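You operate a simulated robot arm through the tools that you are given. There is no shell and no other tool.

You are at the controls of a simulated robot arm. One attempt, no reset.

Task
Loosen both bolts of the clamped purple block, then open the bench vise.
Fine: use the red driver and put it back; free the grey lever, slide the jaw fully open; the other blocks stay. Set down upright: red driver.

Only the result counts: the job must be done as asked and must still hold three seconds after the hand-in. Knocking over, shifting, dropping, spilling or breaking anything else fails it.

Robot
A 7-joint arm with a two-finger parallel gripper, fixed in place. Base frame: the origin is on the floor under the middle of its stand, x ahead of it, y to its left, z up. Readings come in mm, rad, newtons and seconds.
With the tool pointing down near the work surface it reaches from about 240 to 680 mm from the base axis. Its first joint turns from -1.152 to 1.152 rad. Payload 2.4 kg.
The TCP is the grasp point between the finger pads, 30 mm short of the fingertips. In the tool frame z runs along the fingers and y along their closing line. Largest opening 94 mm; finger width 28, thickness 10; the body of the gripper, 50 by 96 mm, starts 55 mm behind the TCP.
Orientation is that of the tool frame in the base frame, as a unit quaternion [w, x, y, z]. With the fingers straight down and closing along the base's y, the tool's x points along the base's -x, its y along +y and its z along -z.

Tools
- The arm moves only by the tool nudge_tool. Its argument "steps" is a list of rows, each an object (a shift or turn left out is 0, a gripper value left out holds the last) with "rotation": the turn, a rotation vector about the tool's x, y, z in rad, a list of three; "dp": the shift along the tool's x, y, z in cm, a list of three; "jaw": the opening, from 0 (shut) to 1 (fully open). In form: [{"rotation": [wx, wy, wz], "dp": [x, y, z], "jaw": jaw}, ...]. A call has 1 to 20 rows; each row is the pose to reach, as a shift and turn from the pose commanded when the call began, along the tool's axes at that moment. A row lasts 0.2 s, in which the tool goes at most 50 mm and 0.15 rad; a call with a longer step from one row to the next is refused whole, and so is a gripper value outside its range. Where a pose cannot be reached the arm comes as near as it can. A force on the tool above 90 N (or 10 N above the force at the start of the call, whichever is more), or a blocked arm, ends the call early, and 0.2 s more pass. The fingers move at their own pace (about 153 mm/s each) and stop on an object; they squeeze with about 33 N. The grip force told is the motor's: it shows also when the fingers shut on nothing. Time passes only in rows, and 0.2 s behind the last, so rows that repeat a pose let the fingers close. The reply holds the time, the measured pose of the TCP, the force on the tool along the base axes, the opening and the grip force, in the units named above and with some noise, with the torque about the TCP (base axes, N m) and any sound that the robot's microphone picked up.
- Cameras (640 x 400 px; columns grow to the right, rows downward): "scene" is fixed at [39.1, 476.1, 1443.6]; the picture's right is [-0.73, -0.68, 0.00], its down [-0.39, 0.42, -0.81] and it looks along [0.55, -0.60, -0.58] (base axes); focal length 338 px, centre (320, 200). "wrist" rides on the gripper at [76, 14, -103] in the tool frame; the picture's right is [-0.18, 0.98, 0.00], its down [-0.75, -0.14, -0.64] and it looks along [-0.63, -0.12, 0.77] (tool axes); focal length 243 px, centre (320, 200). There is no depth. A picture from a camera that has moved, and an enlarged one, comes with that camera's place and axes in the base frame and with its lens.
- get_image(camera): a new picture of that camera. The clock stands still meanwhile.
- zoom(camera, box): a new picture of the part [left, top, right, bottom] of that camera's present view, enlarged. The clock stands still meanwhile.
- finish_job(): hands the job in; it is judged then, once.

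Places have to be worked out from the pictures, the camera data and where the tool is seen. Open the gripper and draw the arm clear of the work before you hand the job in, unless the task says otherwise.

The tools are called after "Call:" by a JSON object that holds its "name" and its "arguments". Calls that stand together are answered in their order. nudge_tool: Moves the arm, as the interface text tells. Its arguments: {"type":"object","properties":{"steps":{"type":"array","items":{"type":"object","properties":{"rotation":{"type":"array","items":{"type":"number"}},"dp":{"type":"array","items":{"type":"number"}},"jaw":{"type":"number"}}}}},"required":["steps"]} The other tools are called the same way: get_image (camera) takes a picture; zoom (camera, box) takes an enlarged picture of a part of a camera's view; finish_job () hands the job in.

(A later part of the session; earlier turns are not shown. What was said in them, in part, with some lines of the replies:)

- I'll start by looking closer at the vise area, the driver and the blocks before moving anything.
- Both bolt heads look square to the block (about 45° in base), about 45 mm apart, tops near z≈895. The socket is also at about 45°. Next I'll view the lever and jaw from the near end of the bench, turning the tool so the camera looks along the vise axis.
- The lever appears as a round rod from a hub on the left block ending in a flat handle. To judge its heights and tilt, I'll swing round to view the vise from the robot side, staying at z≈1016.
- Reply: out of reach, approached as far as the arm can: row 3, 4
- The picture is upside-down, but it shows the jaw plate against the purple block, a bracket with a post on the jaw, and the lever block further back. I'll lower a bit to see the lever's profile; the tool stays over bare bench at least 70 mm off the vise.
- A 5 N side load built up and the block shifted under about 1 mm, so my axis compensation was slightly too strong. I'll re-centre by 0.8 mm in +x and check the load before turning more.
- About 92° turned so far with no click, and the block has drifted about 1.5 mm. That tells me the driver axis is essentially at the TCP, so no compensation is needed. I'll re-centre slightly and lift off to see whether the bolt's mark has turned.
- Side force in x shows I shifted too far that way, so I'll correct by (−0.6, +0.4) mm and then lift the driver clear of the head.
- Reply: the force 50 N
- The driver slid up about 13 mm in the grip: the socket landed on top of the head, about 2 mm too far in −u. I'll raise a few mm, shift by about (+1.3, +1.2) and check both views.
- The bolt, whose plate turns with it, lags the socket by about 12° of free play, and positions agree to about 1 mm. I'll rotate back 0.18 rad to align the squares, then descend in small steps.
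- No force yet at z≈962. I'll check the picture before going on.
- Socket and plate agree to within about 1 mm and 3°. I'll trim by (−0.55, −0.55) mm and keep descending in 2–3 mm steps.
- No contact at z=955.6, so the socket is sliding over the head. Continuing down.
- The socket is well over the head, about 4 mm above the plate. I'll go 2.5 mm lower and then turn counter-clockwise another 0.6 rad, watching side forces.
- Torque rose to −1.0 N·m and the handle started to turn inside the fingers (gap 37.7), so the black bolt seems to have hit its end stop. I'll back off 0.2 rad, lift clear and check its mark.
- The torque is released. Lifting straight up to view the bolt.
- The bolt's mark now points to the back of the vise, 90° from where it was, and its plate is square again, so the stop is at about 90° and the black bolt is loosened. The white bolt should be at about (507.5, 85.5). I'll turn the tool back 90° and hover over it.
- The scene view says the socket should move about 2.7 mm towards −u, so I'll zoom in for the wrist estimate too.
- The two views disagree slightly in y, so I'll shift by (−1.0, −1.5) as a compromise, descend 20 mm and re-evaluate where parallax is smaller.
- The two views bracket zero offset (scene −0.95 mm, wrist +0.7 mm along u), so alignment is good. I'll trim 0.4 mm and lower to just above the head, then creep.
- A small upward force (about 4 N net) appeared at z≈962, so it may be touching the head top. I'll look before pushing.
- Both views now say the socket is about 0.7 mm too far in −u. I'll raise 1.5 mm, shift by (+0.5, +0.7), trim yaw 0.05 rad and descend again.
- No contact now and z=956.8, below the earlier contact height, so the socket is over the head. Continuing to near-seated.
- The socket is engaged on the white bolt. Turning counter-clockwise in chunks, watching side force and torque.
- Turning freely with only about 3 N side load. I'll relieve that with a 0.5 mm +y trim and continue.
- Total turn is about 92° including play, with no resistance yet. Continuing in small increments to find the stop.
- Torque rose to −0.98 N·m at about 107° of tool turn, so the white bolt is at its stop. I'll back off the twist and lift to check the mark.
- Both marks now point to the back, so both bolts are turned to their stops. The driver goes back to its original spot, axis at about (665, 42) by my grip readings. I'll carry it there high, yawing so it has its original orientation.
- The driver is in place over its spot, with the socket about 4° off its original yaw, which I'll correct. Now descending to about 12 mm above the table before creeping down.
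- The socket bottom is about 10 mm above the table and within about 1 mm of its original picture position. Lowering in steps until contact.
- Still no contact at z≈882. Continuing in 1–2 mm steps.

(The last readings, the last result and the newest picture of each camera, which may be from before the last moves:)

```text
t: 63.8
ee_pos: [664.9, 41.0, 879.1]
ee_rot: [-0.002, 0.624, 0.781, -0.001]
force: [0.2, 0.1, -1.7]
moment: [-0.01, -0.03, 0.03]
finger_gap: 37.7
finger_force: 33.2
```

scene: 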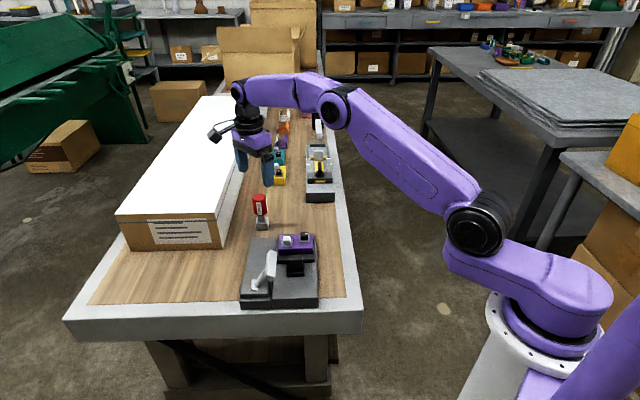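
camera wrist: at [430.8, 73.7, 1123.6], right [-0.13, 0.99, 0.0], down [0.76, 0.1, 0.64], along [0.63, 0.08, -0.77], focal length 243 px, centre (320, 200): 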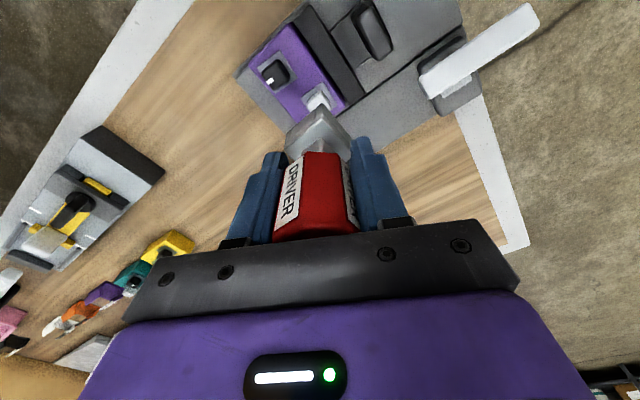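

Call:
{"name": "zoom", "arguments": {"camera": "scene", "box": [240, 190, 290, 240]}}

Call:
{"name": "nudge_tool", "arguments": {"steps": [{"dp": [0, 0, 0.1]}, {"dp": [0, 0, 0.15]}]}}

```text
8.00 times, centred on (265, 215) of scene
camera zoom: at [39.2, 476.1, 1443.6], right [-0.73, -0.68, 0.0], down [-0.39, 0.42, -0.81], along [0.55, -0.6, -0.58], focal length 2704 px, centre (760, 80)
```

zoom: 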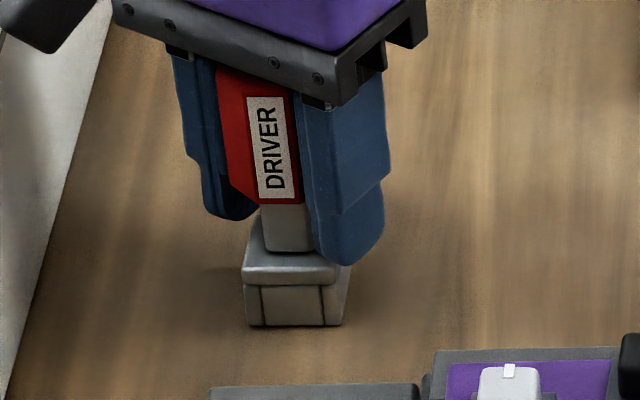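

```text
t: 64.4
ee_pos: [665.0, 41.2, 878.0]
ee_rot: [-0.001, 0.626, 0.78, -0.001]
force: [-5.9, -0.2, 9.7]
moment: [-0.21, 0.3, -0.09]
finger_gap: 37.6
finger_force: 33.3
```

Contact at z=878 with about 10 N. I'll relieve it slightly and open the fingers gradually so the driver stands on its own.

Call:
{"name": "nudge_tool", "arguments": {"steps": [{"dp": [0, 0, -0.05]}, {"dp": [0, 0, -0.05], "jaw": 0.42}, {"dp": [0, 0, -0.05], "jaw": 0.45}, {"dp": [0, 0, -0.05], "jaw": 0.55}, {"dp": [0, 0, -0.05], "jaw": 0.68}, {"dp": [0, 0, -0.05], "jaw": 0.68}]}}

Call:
{"name": "zoom", "arguments": {"camera": "scene", "box": [240, 190, 290, 240]}}

Call:
{"name": "zoom", "arguments": {"camera": "wrist", "box": [220, 70, 420, 240]}}

```text
t: 65.8
ee_pos: [665.3, 41.0, 878.4]
ee_rot: [-0.001, 0.625, 0.781, -0.001]
force: [0.2, -0.6, -0.4]
moment: [0.02, -0.04, -0.02]
finger_gap: 63.8
finger_force: 0.0
```

```text
8.00 times, centred on (265, 215) of scene
camera zoom: at [39.1, 476.1, 1443.6], right [-0.73, -0.68, 0.0], down [-0.39, 0.42, -0.81], along [0.55, -0.6, -0.58], focal length 2704 px, centre (760, 80)
```

zoom: 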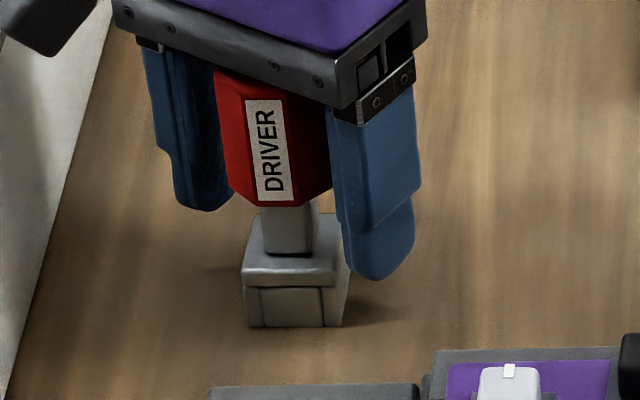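

```text
2.35 times, centred on (320, 155) of wrist
camera zoom: at [663.3, 117.0, 980.1], right [1.0, 0.04, 0.0], down [0.03, -0.77, 0.64], along [0.02, -0.64, -0.77], focal length 571 px, centre (320, 306)
```

zoom: 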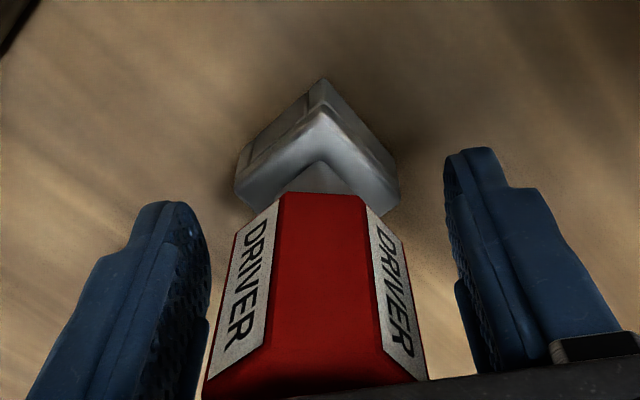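

The driver is standing upright within about 1 mm of its original picture position. I'll withdraw straight up.

Call:
{"name": "nudge_tool", "arguments": {"steps": [{"dp": [0, 0, -2]}, {"dp": [0, 0, -5]}, {"dp": [0, 0, -9]}, {"dp": [0, 0, -13]}, {"dp": [0, 0, -16]}]}}

Call:
{"name": "zoom", "arguments": {"camera": "scene", "box": [225, 180, 345, 320]}}

Call:
{"name": "get_image", "arguments": {"camera": "wrist"}}

```text
t: 67.0
ee_pos: [664.0, 41.0, 1037.0]
ee_rot: [-0.001, 0.624, 0.781, 0.0]
force: [0.0, 0.5, -0.1]
moment: [0.02, -0.03, 0.04]
finger_gap: 63.7
finger_force: 0.1
```

```text
2.86 times, centred on (285, 250) of scene
camera zoom: at [39.1, 476.1, 1443.6], right [-0.73, -0.68, 0.0], down [-0.39, 0.42, -0.81], along [0.55, -0.6, -0.58], focal length 966 px, centre (420, 57)
```

zoom: 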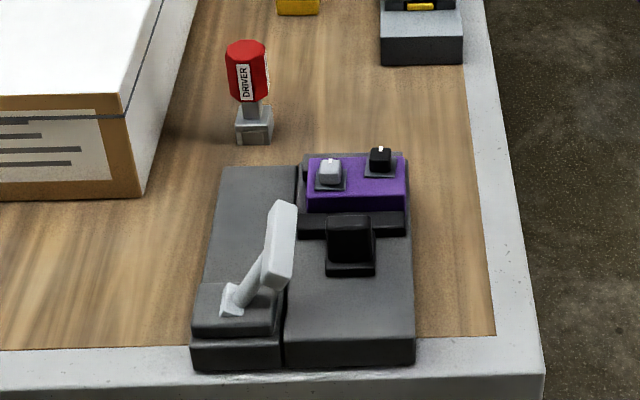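

```text
taken
camera wrist: at [662.8, 117.3, 1140.3], right [1.0, 0.04, 0.0], down [0.03, -0.77, 0.64], along [0.02, -0.64, -0.77], focal length 243 px, centre (320, 200)
```

wrist: 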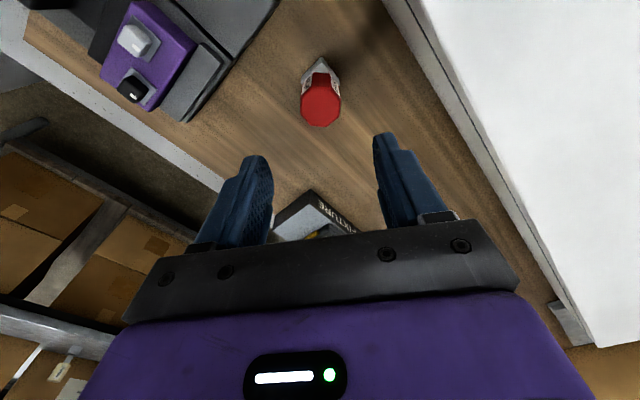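

The driver is back upright in its place. Now the lever: I'll move over to its outer side, staying above z≈1020, to see how it is hinged.

Call:
{"name": "nudge_tool", "arguments": {"steps": [{"dp": [3.4, -1.9, 0.2], "rotation": [0, 0, 0.04]}, {"dp": [6.9, -3.8, 0.4], "rotation": [0, 0, 0.08]}, {"dp": [10.3, -5.7, 0.6], "rotation": [0, 0, 0.12]}, {"dp": [13.7, -7.6, 0.9], "rotation": [0, 0, 0.16]}, {"dp": [17.2, -9.5, 1.1], "rotation": [0, 0, 0.2]}, {"dp": [20.6, -11.4, 1.3], "rotation": [0, 0, 0.24]}, {"dp": [24.0, -13.3, 1.5], "rotation": [0, 0, 0.28]}, {"dp": [27.45, -15.2, 1.7], "rotation": [0, 0, 0.3]}]}}

Call:
{"name": "get_image", "arguments": {"camera": "wrist"}}

Call:
{"name": "zoom", "arguments": {"camera": "wrist", "box": [230, 80, 410, 230]}}

```text
t: 68.8
ee_pos: [458.0, 274.5, 1024.4]
ee_rot: [-0.001, 0.735, 0.678, 0.0]
force: [0.1, 0.4, -0.8]
moment: [0.0, 0.0, 0.0]
finger_gap: 63.9
finger_force: 0.0
```

```text
taken
camera wrist: at [478.9, 348.2, 1126.1], right [0.96, -0.26, 0.0], down [-0.2, -0.74, 0.64], along [-0.17, -0.62, -0.77], focal length 243 px, centre (320, 200)
```

wrist: 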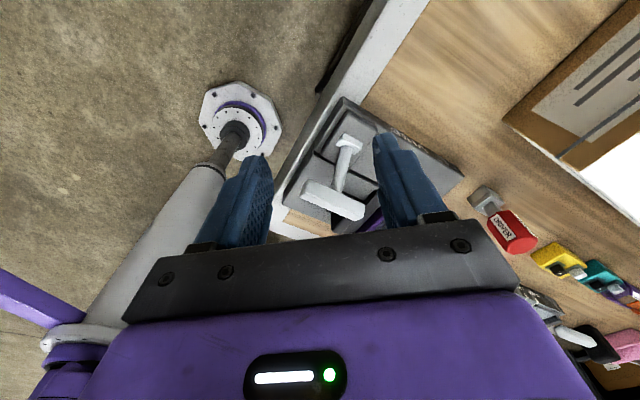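

```text
2.67 times, centred on (320, 155) of wrist
camera zoom: at [478.9, 348.2, 1126.1], right [0.96, -0.26, 0.0], down [-0.2, -0.74, 0.64], along [-0.17, -0.62, -0.77], focal length 647 px, centre (320, 320)
```

zoom: 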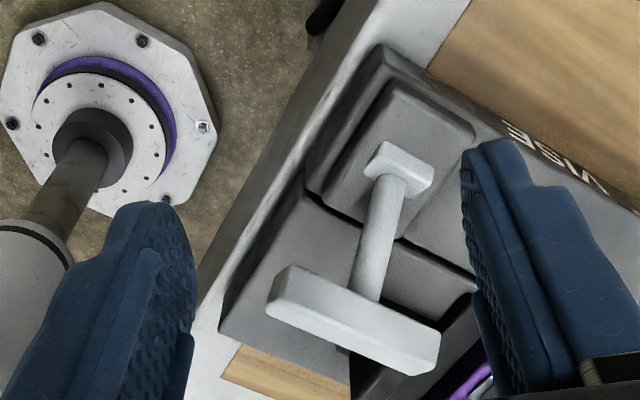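

The lever is a T: its hinge block sits at about (479, 212, 858), with the axis parallel to the crossbar and the arm leaning towards the jaw. The crossbar centre is at about (449.5, 186, 929). I'll position above it, fingers set to straddle the bar across its width, with a 50 mm opening.

Call:
{"name": "nudge_tool", "arguments": {"steps": [{"dp": [-1.3, -0.02, 0], "rotation": [0, 0, -0.13], "jaw": 0.53}, {"dp": [-2.5, -0.04, 0], "rotation": [0, 0, -0.26], "jaw": 0.53}, {"dp": [-3.8, -0.06, 0], "rotation": [0, 0, -0.39], "jaw": 0.53}, {"dp": [-5.1, -0.08, 0], "rotation": [0, 0, -0.52], "jaw": 0.53}, {"dp": [-6.4, -0.1, 0], "rotation": [0, 0, -0.65], "jaw": 0.53}, {"dp": [-7.6, -0.12, 0], "rotation": [0, 0, -0.78], "jaw": 0.53}, {"dp": [-8.89, -0.14, 0], "rotation": [0, 0, -0.9], "jaw": 0.53}]}}

Call:
{"name": "get_image", "arguments": {"camera": "wrist"}}

Call:
{"name": "zoom", "arguments": {"camera": "scene", "box": [225, 190, 345, 320]}}

```text
t: 70.4
ee_pos: [448.0, 186.1, 1023.0]
ee_rot: [-0.001, 0.365, 0.931, 0.0]
force: [-0.4, -0.5, -0.3]
moment: [0.01, -0.05, -0.02]
finger_gap: 50.0
finger_force: 0.0
```

```text
taken
camera wrist: at [403.0, 247.4, 1125.3], right [0.8, 0.6, 0.0], down [0.46, -0.62, 0.64], along [0.38, -0.52, -0.77], focal length 243 px, centre (320, 200)
```

wrist: 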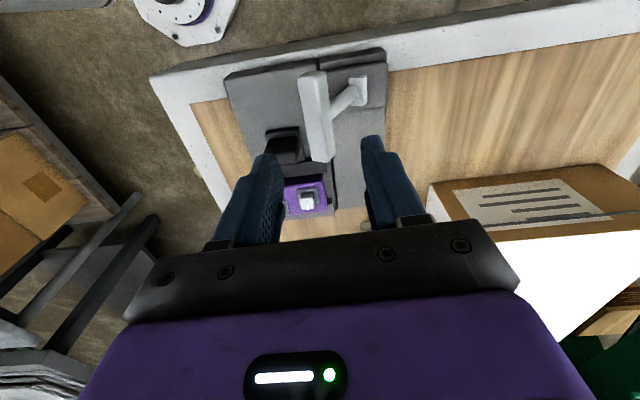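

```text
3.08 times, centred on (285, 255) of scene
camera zoom: at [39.1, 476.1, 1443.6], right [-0.73, -0.68, 0.0], down [-0.39, 0.42, -0.81], along [0.55, -0.6, -0.58], focal length 1040 px, centre (428, 31)
```

zoom: 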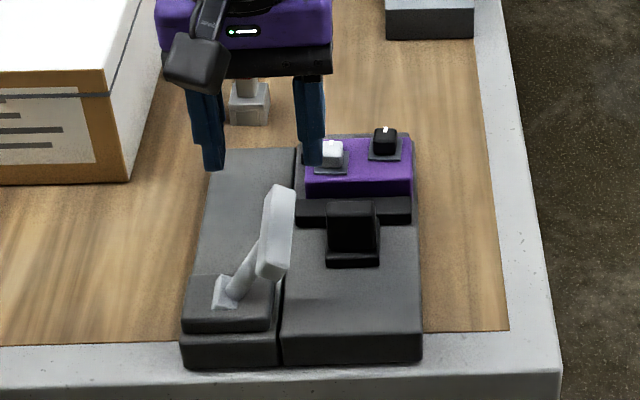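

The bar is between the fingers, within about 2 mm of centre. I'll descend so the fingertips straddle it, to TCP z≈947.

Call:
{"name": "nudge_tool", "arguments": {"steps": [{"dp": [0, -0.15, 2.5]}, {"dp": [0, -0.15, 5]}, {"dp": [0, -0.15, 6.5]}, {"dp": [0, -0.15, 7.6]}, {"dp": [0, -0.15, 7.6]}]}}

Call:
{"name": "get_image", "arguments": {"camera": "wrist"}}

Call:
{"name": "zoom", "arguments": {"camera": "scene", "box": [225, 190, 345, 320]}}

```text
t: 71.6
ee_pos: [447.3, 186.0, 944.3]
ee_rot: [0.0, 0.367, 0.93, 0.0]
force: [0.3, 0.0, 0.3]
moment: [-0.01, 0.02, 0.0]
finger_gap: 49.8
finger_force: 0.1
```

```text
taken
camera wrist: at [401.5, 246.9, 1047.5], right [0.8, 0.59, 0.0], down [0.46, -0.62, 0.64], along [0.38, -0.52, -0.77], focal length 243 px, centre (320, 200)
```

wrist: 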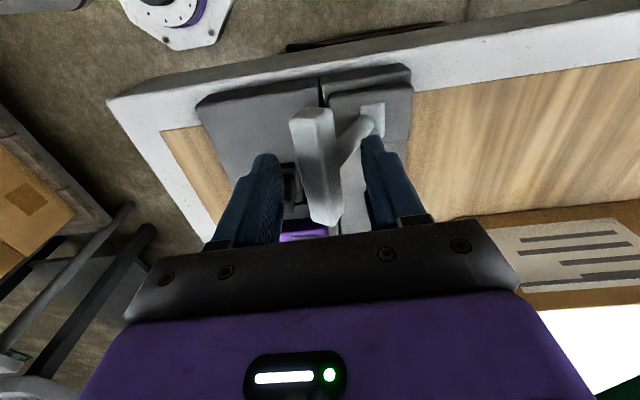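

```text
3.08 times, centred on (285, 255) of scene
camera zoom: at [39.1, 476.1, 1443.6], right [-0.73, -0.68, 0.0], down [-0.39, 0.42, -0.81], along [0.55, -0.6, -0.58], focal length 1040 px, centre (428, 31)
```

zoom: 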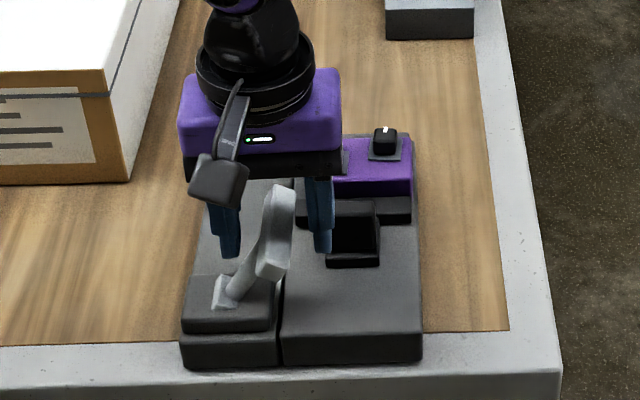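

The bar sits between the two fingers with no contact. I'll push gently in +u (outward), first 15 mm to take up the gap, watching the force.

Call:
{"name": "nudge_tool", "arguments": {"steps": [{"dp": [0, 0.5, 0]}, {"dp": [0, 1.0, 0]}, {"dp": [0, 1.5, -0.1]}]}}

Call:
{"name": "nudge_tool", "arguments": {"steps": [{"dp": [0, 0.3, 0]}, {"dp": [0, 0.6, -0.2]}]}}

Call:
{"name": "zoom", "arguments": {"camera": "scene", "box": [225, 190, 345, 320]}}

```text
t: 72.4
ee_pos: [456.8, 195.8, 946.9]
ee_rot: [-0.002, 0.366, 0.93, -0.001]
force: [-2.1, -2.1, 1.6]
moment: [-0.04, 0.04, -0.11]
finger_gap: 52.2
finger_force: 1.5
```

```text
t: 73.0
ee_pos: [462.1, 201.3, 947.8]
ee_rot: [-0.001, 0.367, 0.93, 0.0]
force: [-1.2, -2.6, 1.1]
moment: [-0.01, 0.01, -0.06]
finger_gap: 51.3
finger_force: 1.7
```

```text
3.08 times, centred on (285, 255) of scene
camera zoom: at [39.1, 476.0, 1443.6], right [-0.73, -0.68, 0.0], down [-0.39, 0.42, -0.81], along [0.55, -0.6, -0.58], focal length 1040 px, centre (428, 31)
```

zoom: 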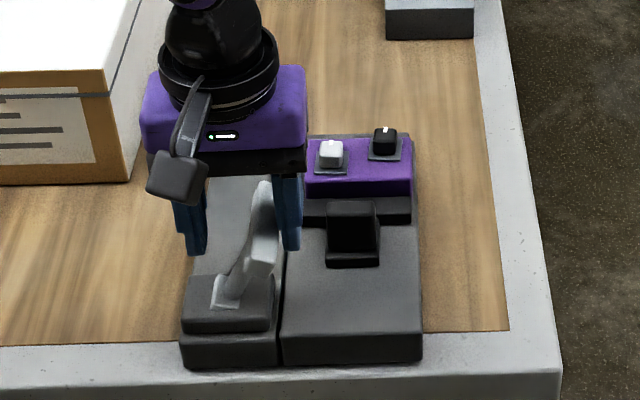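

The lever follows with only about 3 N, so this is the freeing direction. Continuing along its arc.

Call:
{"name": "nudge_tool", "arguments": {"steps": [{"dp": [0, 0.5, -0.2]}, {"dp": [0, 1.0, -0.4]}, {"dp": [0, 1.5, -0.5]}, {"dp": [0, 2.0, -0.6]}]}}

Call:
{"name": "nudge_tool", "arguments": {"steps": [{"dp": [0, 0.5, -0.1]}, {"dp": [0, 1.0, -0.1]}, {"dp": [0, 1.5, 0]}, {"dp": [0, 2.0, 0]}]}}

Call:
{"name": "zoom", "arguments": {"camera": "scene", "box": [225, 190, 345, 320]}}

```text
t: 74.0
ee_pos: [475.9, 216.5, 955.1]
ee_rot: [-0.001, 0.365, 0.931, 0.0]
force: [-1.2, -2.2, 0.4]
moment: [-0.03, 0.01, -0.02]
finger_gap: 51.2
finger_force: 1.7
```

```text
t: 75.0
ee_pos: [488.9, 229.6, 954.5]
ee_rot: [0.0, 0.367, 0.93, -0.001]
force: [-1.0, -2.2, 5.5]
moment: [-0.21, 0.08, 0.01]
finger_gap: 51.7
finger_force: 1.2
```

```text
3.08 times, centred on (285, 255) of scene
camera zoom: at [39.0, 476.0, 1443.7], right [-0.73, -0.68, 0.0], down [-0.39, 0.42, -0.81], along [0.55, -0.6, -0.58], focal length 1040 px, centre (428, 31)
```

zoom: 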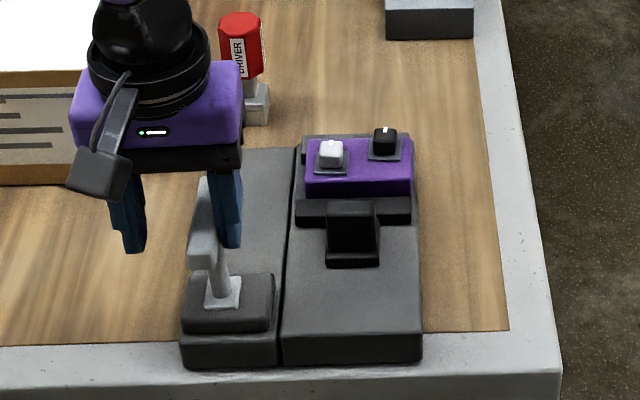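

The lever is past vertical. Continuing outward in the same way until it meets a stop or clicks.

Call:
{"name": "nudge_tool", "arguments": {"steps": [{"dp": [0, 0.5, -0.1]}, {"dp": [0, 1.0, -0.1]}, {"dp": [0, 1.5, 0]}, {"dp": [0, 2.0, 0.2]}]}}

Call:
{"name": "zoom", "arguments": {"camera": "scene", "box": [205, 190, 325, 320]}}

Call:
{"name": "get_image", "arguments": {"camera": "wrist"}}

```text
t: 76.0
ee_pos: [502.9, 244.8, 952.1]
ee_rot: [-0.001, 0.367, 0.93, 0.001]
force: [-0.8, -1.5, 0.4]
moment: [-0.06, 0.03, 0.01]
finger_gap: 51.0
finger_force: 1.3
```

```text
3.08 times, centred on (265, 255) of scene
camera zoom: at [39.1, 476.1, 1443.6], right [-0.73, -0.68, 0.0], down [-0.39, 0.42, -0.81], along [0.55, -0.6, -0.58], focal length 1040 px, centre (489, 31)
```

zoom: 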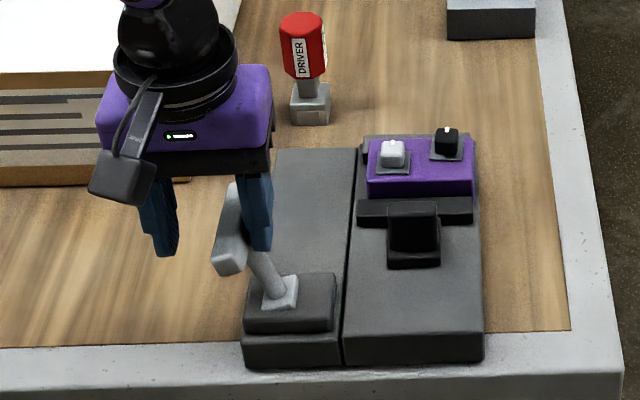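

```text
taken
camera wrist: at [457.1, 305.7, 1054.6], right [0.8, 0.59, 0.0], down [0.46, -0.62, 0.64], along [0.38, -0.52, -0.77], focal length 243 px, centre (320, 200)
```

wrist: 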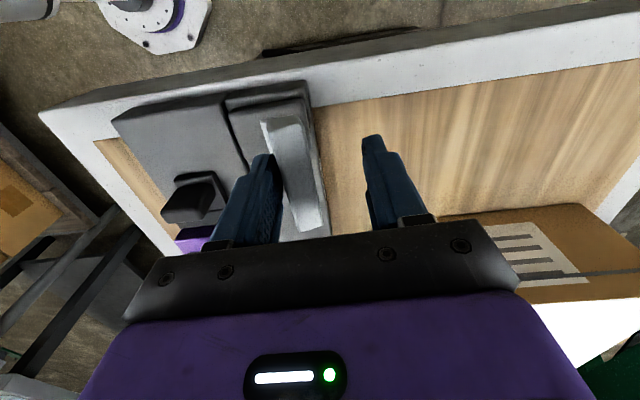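

It is now leaning outward about 20° past vertical and still moves freely. Following the arc further out and down.

Call:
{"name": "nudge_tool", "arguments": {"steps": [{"dp": [0, 0.5, 0.15]}, {"dp": [0, 1.0, 0.35]}, {"dp": [0, 1.5, 0.6]}, {"dp": [0, 2.0, 0.9]}]}}

Call:
{"name": "zoom", "arguments": {"camera": "scene", "box": [205, 190, 325, 320]}}

```text
t: 77.0
ee_pos: [515.2, 258.2, 943.9]
ee_rot: [-0.003, 0.366, 0.931, -0.003]
force: [-13.7, -12.8, 22.7]
moment: [-0.93, 0.84, -0.14]
finger_gap: 60.2
finger_force: 9.7
```

```text
3.08 times, centred on (265, 255) of scene
camera zoom: at [38.4, 475.6, 1443.8], right [-0.73, -0.68, 0.0], down [-0.39, 0.43, -0.81], along [0.55, -0.6, -0.58], focal length 1040 px, centre (489, 31)
```

zoom: 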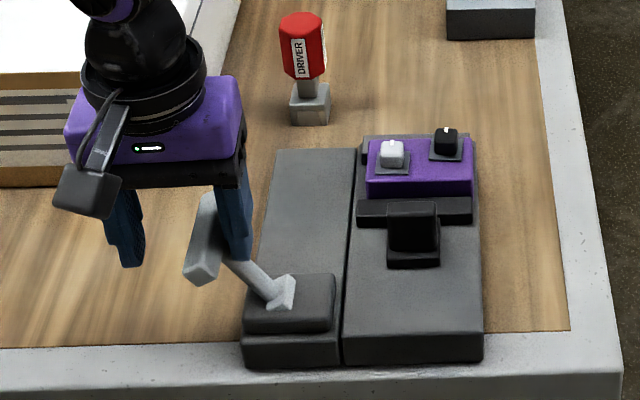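

Force jumped to about 19 N sideways and the fingers were pushed apart, so the lever seems to be at its outer stop. I'll back off a little and inspect.

Call:
{"name": "nudge_tool", "arguments": {"steps": [{"dp": [0, -0.4, -0.3]}, {"dp": [0, -0.8, -0.6]}, {"dp": [0, -1.0, -2.0]}]}}

Call:
{"name": "zoom", "arguments": {"camera": "scene", "box": [205, 190, 325, 320]}}

Call:
{"name": "zoom", "arguments": {"camera": "wrist", "box": [230, 80, 410, 230]}}

```text
t: 77.8
ee_pos: [508.8, 253.1, 962.7]
ee_rot: [0.0, 0.365, 0.931, 0.0]
force: [-1.3, 0.0, 0.3]
moment: [0.0, 0.0, 0.03]
finger_gap: 49.7
finger_force: 0.1
```

```text
3.08 times, centred on (265, 255) of scene
camera zoom: at [39.1, 476.1, 1443.6], right [-0.73, -0.68, 0.0], down [-0.39, 0.42, -0.81], along [0.55, -0.6, -0.58], focal length 1040 px, centre (489, 31)
```

zoom: 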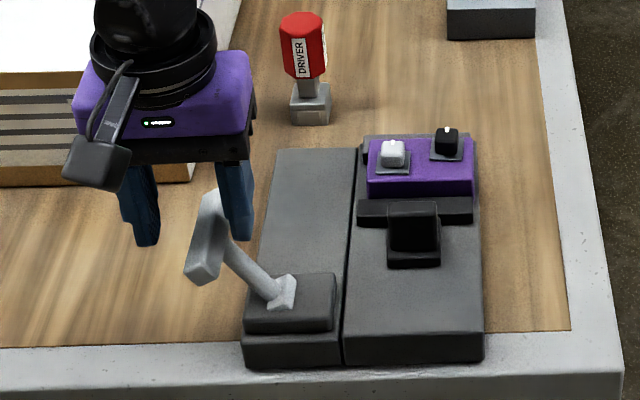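

```text
2.67 times, centred on (320, 155) of wrist
camera zoom: at [464.0, 313.8, 1065.9], right [0.8, 0.59, 0.0], down [0.46, -0.62, 0.64], along [0.38, -0.52, -0.77], focal length 647 px, centre (320, 320)
```

zoom: 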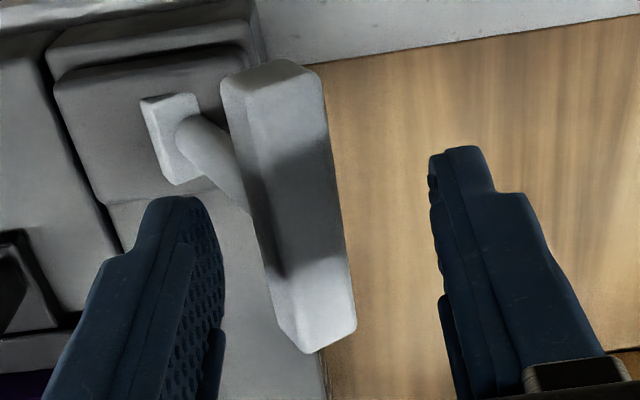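

The lever now rests leaning outward, about 34° past vertical (from −31°), and stays there, so it's freed. I'll rise clear of it and move over the jaw post near (447, 119) to see how to slide the jaw.

Call:
{"name": "nudge_tool", "arguments": {"steps": [{"dp": [0, 0, -3]}, {"dp": [0, 0, -6.5]}, {"dp": [0, -4, -6.5]}, {"dp": [0, -8, -6.5]}, {"dp": [0.5, -11.5, -6.5]}, {"dp": [0.5, -14.0, -6.5]}]}}

Call:
{"name": "get_image", "arguments": {"camera": "wrist"}}

Call:
{"name": "zoom", "arguments": {"camera": "wrist", "box": [230, 60, 410, 230]}}

```text
t: 79.2
ee_pos: [408.8, 151.5, 1027.3]
ee_rot: [-0.002, 0.367, 0.93, 0.001]
force: [-0.6, -0.5, 0.8]
moment: [0.0, 0.01, 0.01]
finger_gap: 49.8
finger_force: 0.0
```

```text
taken
camera wrist: at [364.0, 213.2, 1130.3], right [0.8, 0.59, 0.0], down [0.46, -0.62, 0.64], along [0.38, -0.52, -0.77], focal length 243 px, centre (320, 200)
```

wrist: 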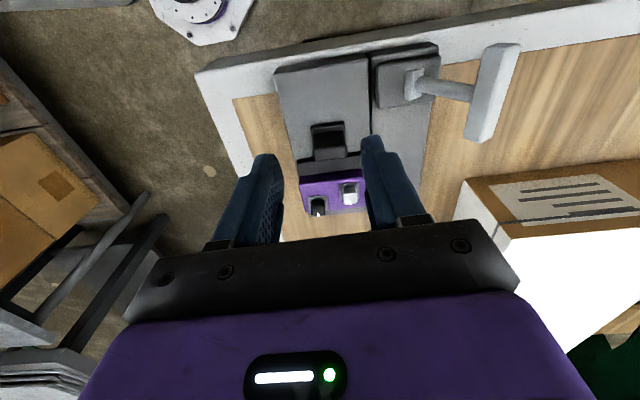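

```text
2.35 times, centred on (320, 145) of wrist
camera zoom: at [364.0, 213.2, 1130.3], right [0.8, 0.59, 0.0], down [0.46, -0.62, 0.64], along [0.38, -0.52, -0.77], focal length 571 px, centre (320, 329)
```

zoom: 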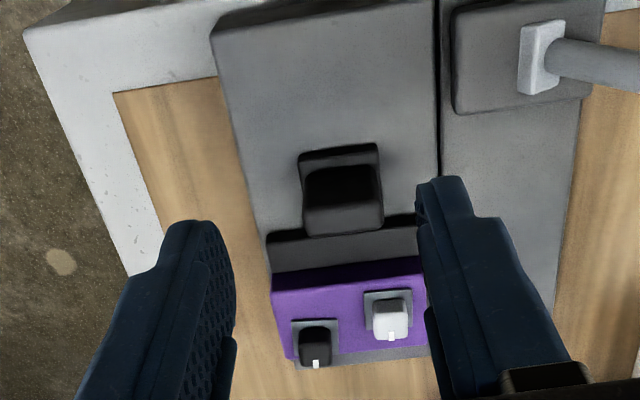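

The post top centre comes out near (449, 117.5). I'll move directly above it and widen the fingers so they can come down on its two sides.

Call:
{"name": "nudge_tool", "arguments": {"steps": [{"dp": [-2.5, 0.1, 0.5], "jaw": 0.75}, {"dp": [-5.0, 0.26, 1.5], "jaw": 0.75}, {"dp": [-5.0, 0.26, 2.5], "jaw": 0.75}]}}

Call:
{"name": "get_image", "arguments": {"camera": "wrist"}}

Call:
{"name": "zoom", "arguments": {"camera": "wrist", "box": [250, 50, 390, 180]}}

Call:
{"name": "zoom", "arguments": {"camera": "scene", "box": [245, 190, 335, 290]}}

```text
t: 80.0
ee_pos: [447.7, 121.5, 1002.0]
ee_rot: [-0.002, 0.366, 0.931, 0.0]
force: [-0.4, 0.2, 0.4]
moment: [-0.02, 0.0, 0.01]
finger_gap: 70.6
finger_force: 0.2
```

```text
taken
camera wrist: at [402.7, 182.2, 1105.0], right [0.8, 0.59, 0.0], down [0.46, -0.62, 0.64], along [0.38, -0.52, -0.77], focal length 243 px, centre (320, 200)
```

wrist: 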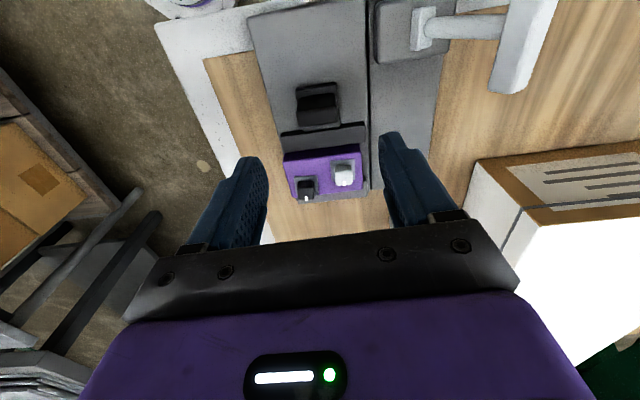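

```text
3.08 times, centred on (320, 115) of wrist
camera zoom: at [402.7, 182.2, 1105.0], right [0.8, 0.59, 0.0], down [0.46, -0.62, 0.64], along [0.38, -0.52, -0.77], focal length 746 px, centre (320, 462)
```

zoom: 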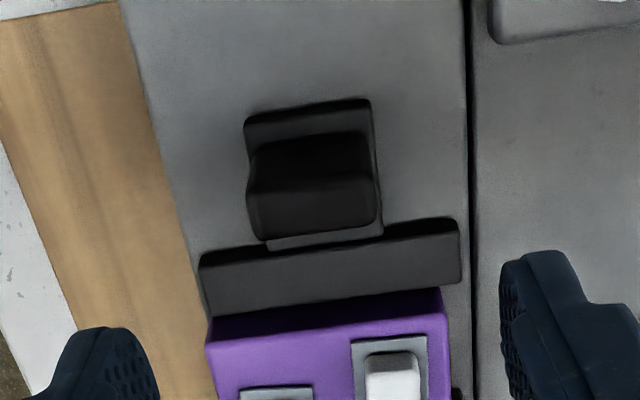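

```text
4.00 times, centred on (290, 240) of scene
camera zoom: at [39.2, 476.1, 1443.6], right [-0.73, -0.68, 0.0], down [-0.39, 0.42, -0.81], along [0.55, -0.6, -0.58], focal length 1352 px, centre (440, 40)
```

zoom: 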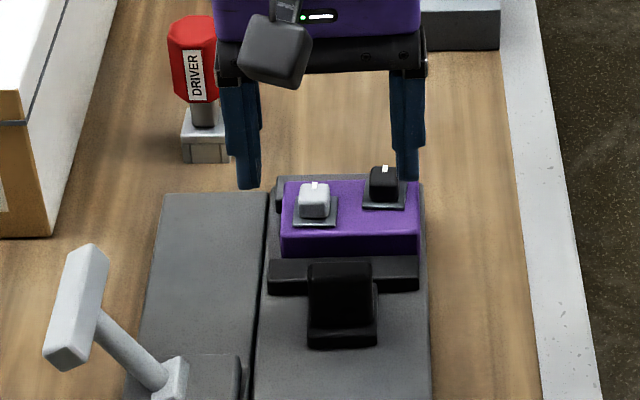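

The post measures about 36 mm in u by 19 mm in w, with a roughly 12 mm gap to the jaw plate behind it. I'll descend with the fingers either side of it in u, staying slightly to the near side, to TCP z≈902.

Call:
{"name": "nudge_tool", "arguments": {"steps": [{"dp": [-0.1, -0.2, 3]}, {"dp": [-0.1, -0.2, 6]}, {"dp": [-0.1, -0.2, 8.5]}, {"dp": [-0.1, -0.2, 10]}, {"dp": [-0.1, -0.2, 10]}]}}

Call:
{"name": "zoom", "arguments": {"camera": "wrist", "box": [220, 60, 420, 240]}}

Call:
{"name": "zoom", "arguments": {"camera": "scene", "box": [245, 190, 335, 290]}}

```text
t: 81.2
ee_pos: [447.3, 119.2, 901.9]
ee_rot: [-0.001, 0.366, 0.931, 0.001]
force: [-0.3, -0.3, -0.2]
moment: [-0.02, 0.02, 0.01]
finger_gap: 70.2
finger_force: 0.0
```

```text
2.22 times, centred on (320, 150) of wrist
camera zoom: at [401.7, 180.8, 1005.4], right [0.8, 0.59, 0.0], down [0.46, -0.62, 0.64], along [0.38, -0.52, -0.77], focal length 539 px, centre (320, 311)
```

zoom: 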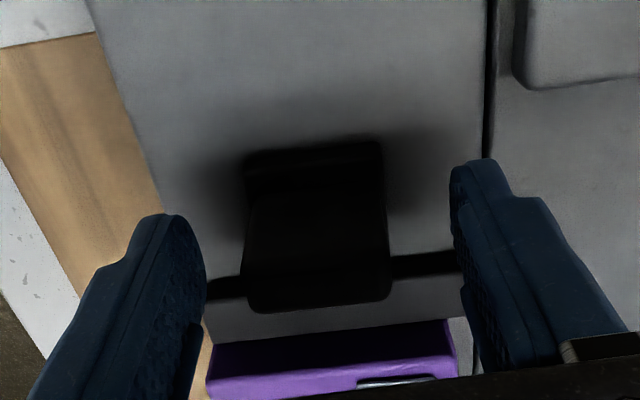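

```text
4.00 times, centred on (290, 240) of scene
camera zoom: at [39.1, 476.1, 1443.6], right [-0.73, -0.68, 0.0], down [-0.39, 0.42, -0.81], along [0.55, -0.6, -0.58], focal length 1352 px, centre (440, 40)
```

zoom: 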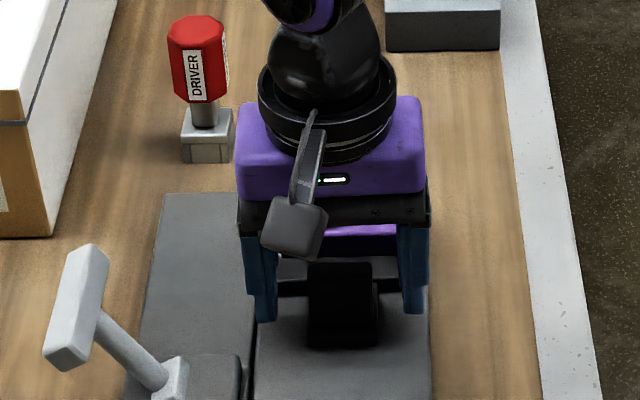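

The post is centred between the fingers. Closing on it.

Call:
{"name": "nudge_tool", "arguments": {"steps": [{"jaw": 0.55}, {"jaw": 0.42}, {"jaw": 0.3}, {"jaw": 0.2}]}}

```text
t: 82.2
ee_pos: [446.1, 119.2, 902.4]
ee_rot: [-0.001, 0.367, 0.93, -0.001]
force: [-3.3, -3.2, 0.2]
moment: [0.13, 0.0, -0.28]
finger_gap: 36.9
finger_force: 15.9
```

Gripped at 36.9 mm. Now I'll slide the jaw open along −w (tool +x) in small steps, watching for resistance.

Call:
{"name": "nudge_tool", "arguments": {"steps": [{"dp": [0, -0.07, 0], "jaw": 0.0}, {"dp": [0.5, -0.07, 0], "jaw": 0.0}, {"dp": [1.0, -0.07, 0], "jaw": 0.0}, {"dp": [1.5, -0.07, 0], "jaw": 0.0}]}}

Call:
{"name": "zoom", "arguments": {"camera": "scene", "box": [225, 190, 345, 320]}}

```text
t: 83.2
ee_pos: [436.8, 128.4, 903.7]
ee_rot: [-0.001, 0.368, 0.93, 0.001]
force: [2.1, 0.3, -8.8]
moment: [0.13, -0.36, -1.45]
finger_gap: 36.6
finger_force: 44.8
```

```text
3.08 times, centred on (285, 255) of scene
camera zoom: at [39.3, 476.2, 1443.6], right [-0.73, -0.68, 0.0], down [-0.39, 0.42, -0.81], along [0.55, -0.6, -0.58], focal length 1040 px, centre (428, 31)
```

zoom: 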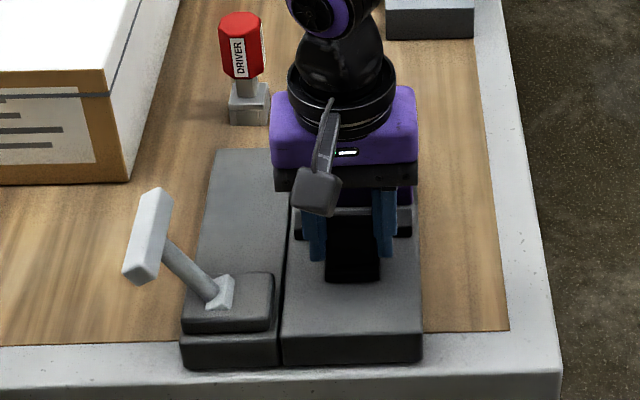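

The jaw is sliding freely with the lever released. There's a small yaw mismatch (−1.45 N·m), so I'll trim the tool yaw by 0.03 rad and continue sliding.

Call:
{"name": "nudge_tool", "arguments": {"steps": [{"dp": [0.4, 0, 0], "rotation": [0, 0, 0.03]}, {"dp": [0.8, 0, 0], "rotation": [0, 0, 0.03]}, {"dp": [1.2, 0, 0], "rotation": [0, 0, 0.03]}, {"dp": [1.6, 0, 0], "rotation": [0, 0, 0.03]}]}}

Call:
{"name": "nudge_tool", "arguments": {"steps": [{"dp": [0.4, 0, 0]}, {"dp": [0.8, 0, 0]}, {"dp": [1.2, 0, 0]}]}}

Call:
{"name": "zoom", "arguments": {"camera": "scene", "box": [225, 190, 345, 320]}}

```text
t: 84.2
ee_pos: [424.5, 140.8, 903.1]
ee_rot: [0.0, 0.379, 0.925, -0.001]
force: [6.0, 3.9, -13.6]
moment: [-0.8, -0.38, -0.08]
finger_gap: 35.6
finger_force: 44.7
```

```text
t: 85.0
ee_pos: [416.5, 148.4, 903.2]
ee_rot: [0.0, 0.38, 0.925, 0.001]
force: [10.2, 8.1, -4.6]
moment: [-0.37, 0.54, -0.1]
finger_gap: 36.0
finger_force: 44.5
```

```text
3.08 times, centred on (285, 255) of scene
camera zoom: at [39.5, 476.4, 1443.5], right [-0.73, -0.68, 0.0], down [-0.39, 0.42, -0.81], along [0.55, -0.6, -0.58], focal length 1040 px, centre (428, 31)
```

zoom: 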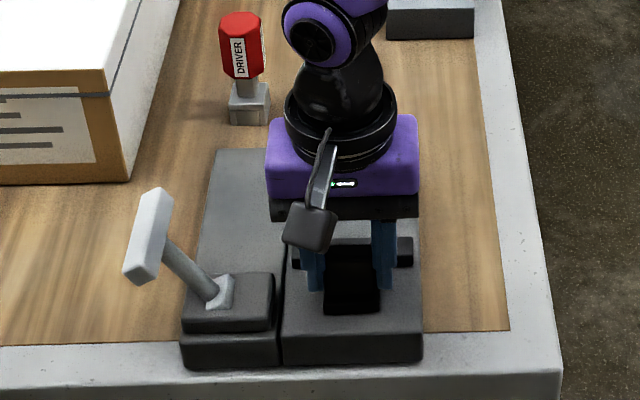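

It has slid about 42 mm so far, along exactly −45°, with a 13 N side load from my small direction error. I'll correct that by 1.2 mm in +u and continue to the stop.

Call:
{"name": "nudge_tool", "arguments": {"steps": [{"dp": [0.3, 0.12, 0]}, {"dp": [0.6, 0.12, 0]}, {"dp": [0.9, 0.12, 0]}]}}

Call:
{"name": "nudge_tool", "arguments": {"steps": [{"dp": [0.3, 0, 0]}, {"dp": [0.6, 0, 0]}]}}

Call:
{"name": "zoom", "arguments": {"camera": "scene", "box": [225, 190, 345, 320]}}

```text
t: 85.8
ee_pos: [412.9, 153.4, 903.3]
ee_rot: [0.001, 0.381, 0.925, 0.0]
force: [20.4, -15.8, -10.7]
moment: [-0.46, 0.41, 0.01]
finger_gap: 36.1
finger_force: 45.1
```

```text
t: 86.4
ee_pos: [412.6, 153.4, 902.7]
ee_rot: [0.002, 0.386, 0.923, 0.002]
force: [46.2, -43.2, -14.7]
moment: [-0.89, 1.4, 1.17]
finger_gap: 36.0
finger_force: 45.0
```

```text
3.08 times, centred on (285, 255) of scene
camera zoom: at [40.6, 475.1, 1443.9], right [-0.73, -0.68, 0.0], down [-0.4, 0.43, -0.81], along [0.55, -0.6, -0.58], focal length 1040 px, centre (428, 31)
```

zoom: 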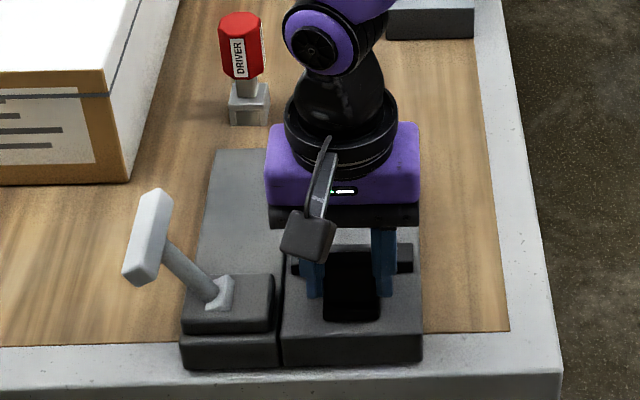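

A firm stop: 63 N resisting with no further motion at about 48 mm travel, so the jaw is fully open. I'll relax most of the pull without moving the jaw back, then open the fingers.

Call:
{"name": "nudge_tool", "arguments": {"steps": [{"dp": [-0.3, 0, 0]}, {"dp": [-0.6, 0, 0]}, {"dp": [-0.75, 0, 0]}]}}

```text
t: 87.2
ee_pos: [412.4, 153.5, 903.1]
ee_rot: [-0.001, 0.383, 0.924, 0.0]
force: [17.8, -18.8, -11.6]
moment: [-0.09, -1.01, -0.53]
finger_gap: 35.8
finger_force: 45.0
```

About 26 N of preload remains; I'll relax a little more, then open slowly.

Call:
{"name": "nudge_tool", "arguments": {"steps": [{"dp": [-0.15, 0, 0]}, {"dp": [-0.28, 0, 0]}, {"dp": [-0.28, 0, 0], "jaw": 0.42}, {"dp": [-0.28, 0, 0], "jaw": 0.5}, {"dp": [-0.28, 0, 0], "jaw": 0.65}, {"dp": [-0.28, 0, 0], "jaw": 0.65}]}}

Call:
{"name": "zoom", "arguments": {"camera": "scene", "box": [225, 190, 345, 320]}}

Call:
{"name": "zoom", "arguments": {"camera": "wrist", "box": [220, 60, 420, 240]}}

```text
t: 88.6
ee_pos: [414.2, 151.7, 903.8]
ee_rot: [-0.002, 0.381, 0.925, 0.001]
force: [-0.5, 0.4, -0.1]
moment: [-0.01, -0.02, 0.0]
finger_gap: 61.3
finger_force: 0.1
```

```text
3.08 times, centred on (285, 255) of scene
camera zoom: at [39.1, 476.1, 1443.6], right [-0.73, -0.68, 0.0], down [-0.39, 0.42, -0.81], along [0.55, -0.6, -0.58], focal length 1040 px, centre (428, 31)
```

zoom: 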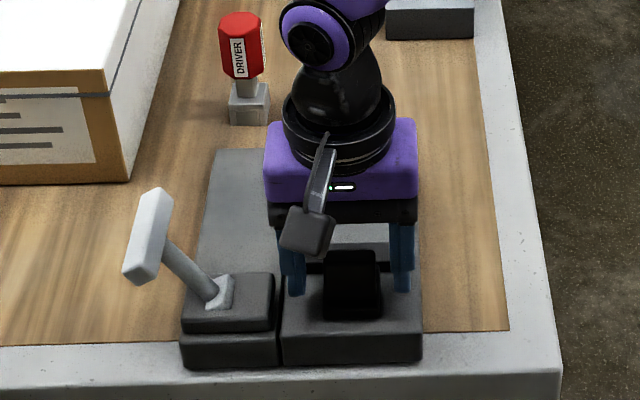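

```text
2.22 times, centred on (320, 150) of wrist
camera zoom: at [370.6, 214.5, 1005.9], right [0.82, 0.57, 0.0], down [0.44, -0.63, 0.64], along [0.36, -0.53, -0.77], focal length 539 px, centre (320, 311)
```

zoom: 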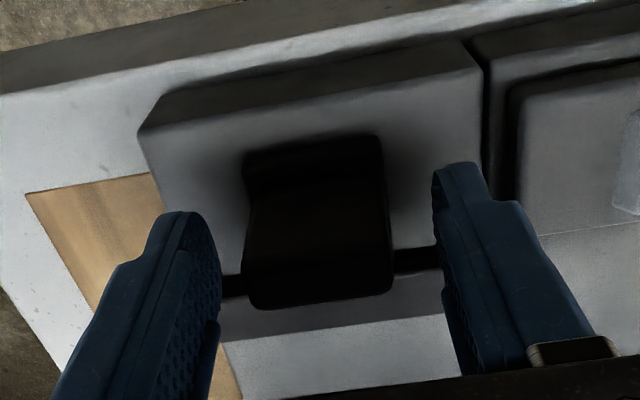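

After release the tool sits about 2 mm short of the stop position, so the jaw may have been dragged back slightly. I'll re-grip and push it fully to the stop again, then release with a small opening preload.

Call:
{"name": "nudge_tool", "arguments": {"steps": [{"jaw": 0.5}, {"jaw": 0.4}, {"jaw": 0.2}, {"jaw": 0.0}, {"dp": [0.3, 0, 0], "jaw": 0.0}, {"dp": [0.6, 0, 0], "jaw": 0.0}]}}

```text
t: 90.0
ee_pos: [412.6, 152.5, 902.7]
ee_rot: [0.001, 0.383, 0.924, 0.001]
force: [22.8, -25.3, -9.7]
moment: [-0.75, 0.25, 0.05]
finger_gap: 35.9
finger_force: 45.1
```

The jaw is pressed to the stop with 34 N. I'll relax to a light opening preload and release.

Call:
{"name": "nudge_tool", "arguments": {"steps": [{"dp": [-0.2, 0, 0]}, {"dp": [-0.25, 0, 0]}]}}

Call:
{"name": "nudge_tool", "arguments": {"steps": [{"jaw": 0.45}, {"jaw": 0.55}, {"jaw": 0.7}, {"jaw": 0.7}]}}

Call:
{"name": "zoom", "arguments": {"camera": "scene", "box": [225, 190, 345, 320]}}

```text
t: 90.6
ee_pos: [412.7, 153.5, 903.4]
ee_rot: [0.001, 0.381, 0.924, 0.002]
force: [19.7, -22.7, 7.0]
moment: [-1.15, -0.43, -0.29]
finger_gap: 35.8
finger_force: 45.2
```

```text
t: 91.6
ee_pos: [409.7, 155.0, 902.7]
ee_rot: [0.0, 0.38, 0.925, -0.001]
force: [-0.6, -0.1, 0.4]
moment: [-0.01, -0.01, 0.0]
finger_gap: 66.0
finger_force: 0.1
```

```text
3.08 times, centred on (285, 255) of scene
camera zoom: at [39.1, 476.1, 1443.6], right [-0.73, -0.68, 0.0], down [-0.39, 0.42, -0.81], along [0.55, -0.6, -0.58], focal length 1040 px, centre (428, 31)
```

zoom: 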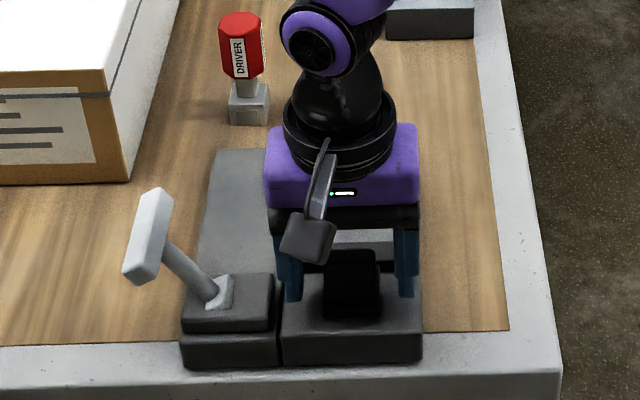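

Released with the jaw at its stop. Now I'll rise straight up, clear of the work, and inspect everything.

Call:
{"name": "nudge_tool", "arguments": {"steps": [{"dp": [0, 0, -2]}, {"dp": [0, 0, -5]}, {"dp": [0, 0, -9]}, {"dp": [0, 0, -13.5]}, {"dp": [0, 0, -18]}, {"dp": [0, 0, -22.5]}, {"dp": [0, 0, -27]}]}}

Call:
{"name": "zoom", "arguments": {"camera": "scene", "box": [215, 180, 345, 320]}}

Call:
{"name": "get_image", "arguments": {"camera": "wrist"}}

Call:
{"name": "get_image", "arguments": {"camera": "scene"}}

```text
t: 93.2
ee_pos: [413.6, 155.3, 1174.1]
ee_rot: [-0.001, 0.38, 0.925, 0.0]
force: [0.6, 0.5, 0.8]
moment: [0.06, 0.02, 0.01]
finger_gap: 65.9
finger_force: 0.0
```

```text
2.86 times, centred on (280, 250) of scene
camera zoom: at [39.1, 476.1, 1443.6], right [-0.73, -0.68, 0.0], down [-0.39, 0.42, -0.81], along [0.55, -0.6, -0.58], focal length 966 px, centre (434, 57)
```

zoom: 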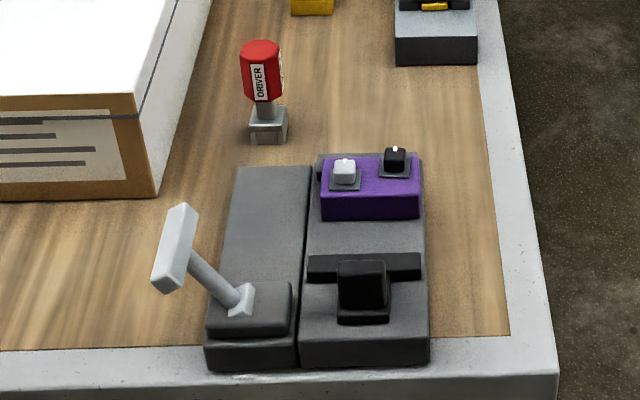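

```text
taken
camera wrist: at [368.9, 217.8, 1277.4], right [0.82, 0.57, 0.0], down [0.44, -0.63, 0.64], along [0.36, -0.53, -0.77], focal length 243 px, centre (320, 200)
```

wrist: 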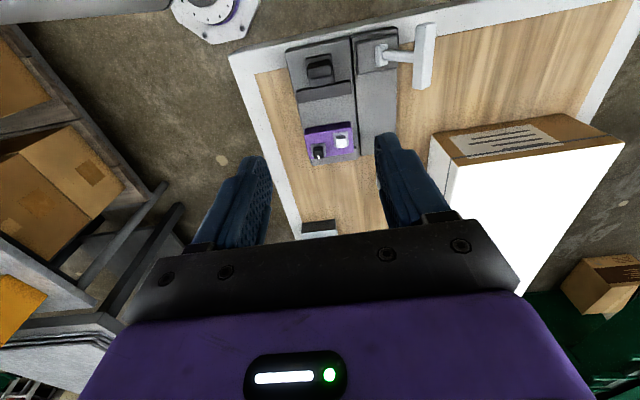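

```text
taken
```

scene: 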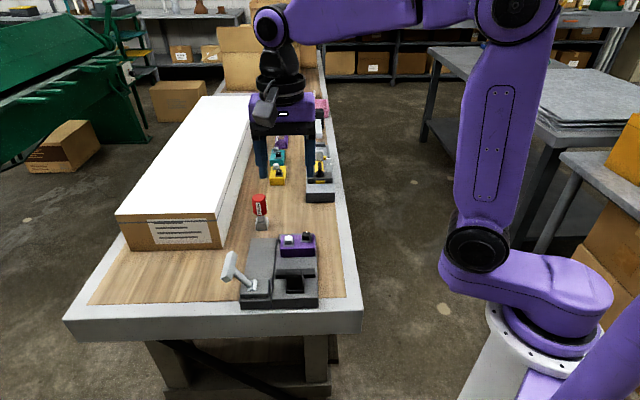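

The jaw is fully back, the lever is leaning out, and the driver is standing. I'll take a close look at the bolts and the driver before deciding whether to hand in.

Call:
{"name": "zoom", "arguments": {"camera": "scene", "box": [270, 220, 325, 265]}}

Call:
{"name": "zoom", "arguments": {"camera": "scene", "box": [240, 185, 290, 240]}}

Call:
{"name": "zoom", "arguments": {"camera": "wrist", "box": [270, 10, 440, 180]}}

```text
8.89 times, centred on (298, 242) of scene
camera zoom: at [39.1, 476.1, 1443.6], right [-0.73, -0.68, 0.0], down [-0.39, 0.42, -0.81], along [0.55, -0.6, -0.58], focal length 3004 px, centre (520, -178)
```

zoom: 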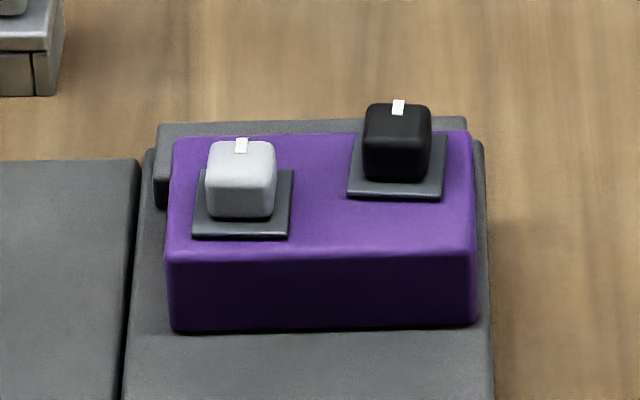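

```text
7.27 times, centred on (265, 212) of scene
camera zoom: at [39.1, 476.1, 1443.6], right [-0.73, -0.68, 0.0], down [-0.39, 0.42, -0.81], along [0.55, -0.6, -0.58], focal length 2458 px, centre (720, 109)
```

zoom: 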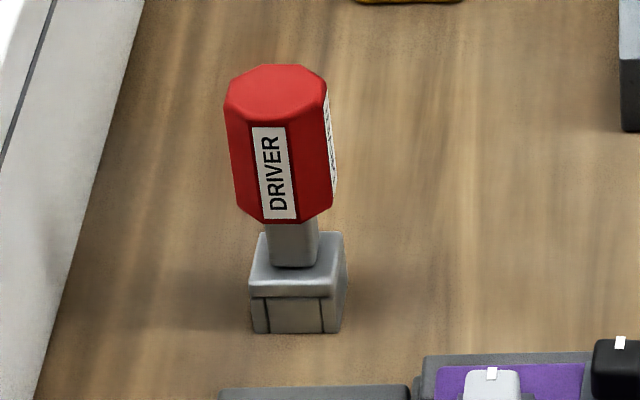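

```text
2.35 times, centred on (355, 95) of wrist
camera zoom: at [368.9, 217.8, 1277.4], right [0.82, 0.57, 0.0], down [0.44, -0.63, 0.64], along [0.36, -0.53, -0.77], focal length 571 px, centre (238, 447)
```

zoom: 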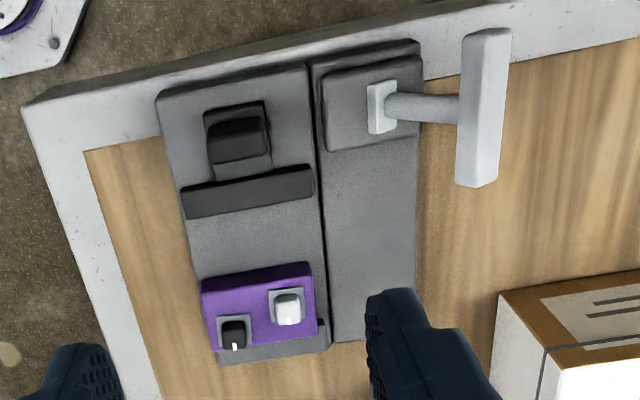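

Both bolt marks point to the back (90° from the start, at their stops), the block stays put, the jaw and lever are open, and the driver is upright in its place. I'll open the gripper fully and draw the arm further clear.

Call:
{"name": "nudge_tool", "arguments": {"steps": [{"dp": [1, -2, -2], "jaw": 1.0}, {"dp": [1.5, -4.5, -4.5], "jaw": 1.0}, {"dp": [2, -7, -6.5], "jaw": 1.0}, {"dp": [2, -7, -6.5], "jaw": 1.0}]}}

Call:
{"name": "get_image", "arguments": {"camera": "scene"}}

```text
t: 94.2
ee_pos: [347.2, 120.3, 1237.5]
ee_rot: [-0.001, 0.38, 0.925, 0.0]
force: [-0.9, 0.5, 0.8]
moment: [-0.01, 0.02, 0.01]
finger_gap: 94.3
finger_force: 0.1
```

```text
taken
```

scene: 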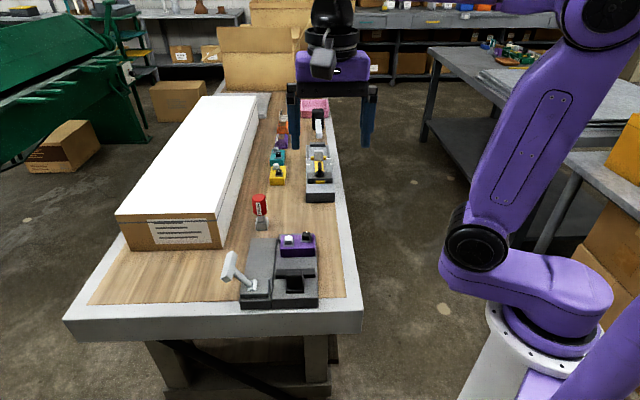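

The arm is clear with the gripper open, and the scene is settled: bolts loosened, driver back upright, lever freed, jaw fully open and the other blocks untouched. Handing the job in.

Call:
{"name": "finish_job", "arguments": {}}

```text
The job is handed in.
```

I handed the job in with everything done as asked; I haven't seen the verdict. No click or other sound was reported at any step, so "loosened" and "freed" rest on the stops I felt and the pictures.

- **Bolts:** I turned both counter-clockwise about 90° with the red driver. Each turned freely until it hit a firm stop, and both marks now point to the back of the vise.
- **Driver:** It stands upright in its original spot, within about 1 mm by the pictures. It slipped upward in the grip once during the work, and I corrected for that when setting it down.
- **Lever:** I swung the grey lever from leaning over the jaw to leaning outward, up to its stop, and it stays there.
- **Jaw:** I slid it about 48 mm to its stop and pushed it home a second time to be sure.
- **Other items:** The yellow and teal blocks and the fixture were not touched. The purple block shifted about 3–4 mm sideways in the vise while I turned its bolts, and I left it there.
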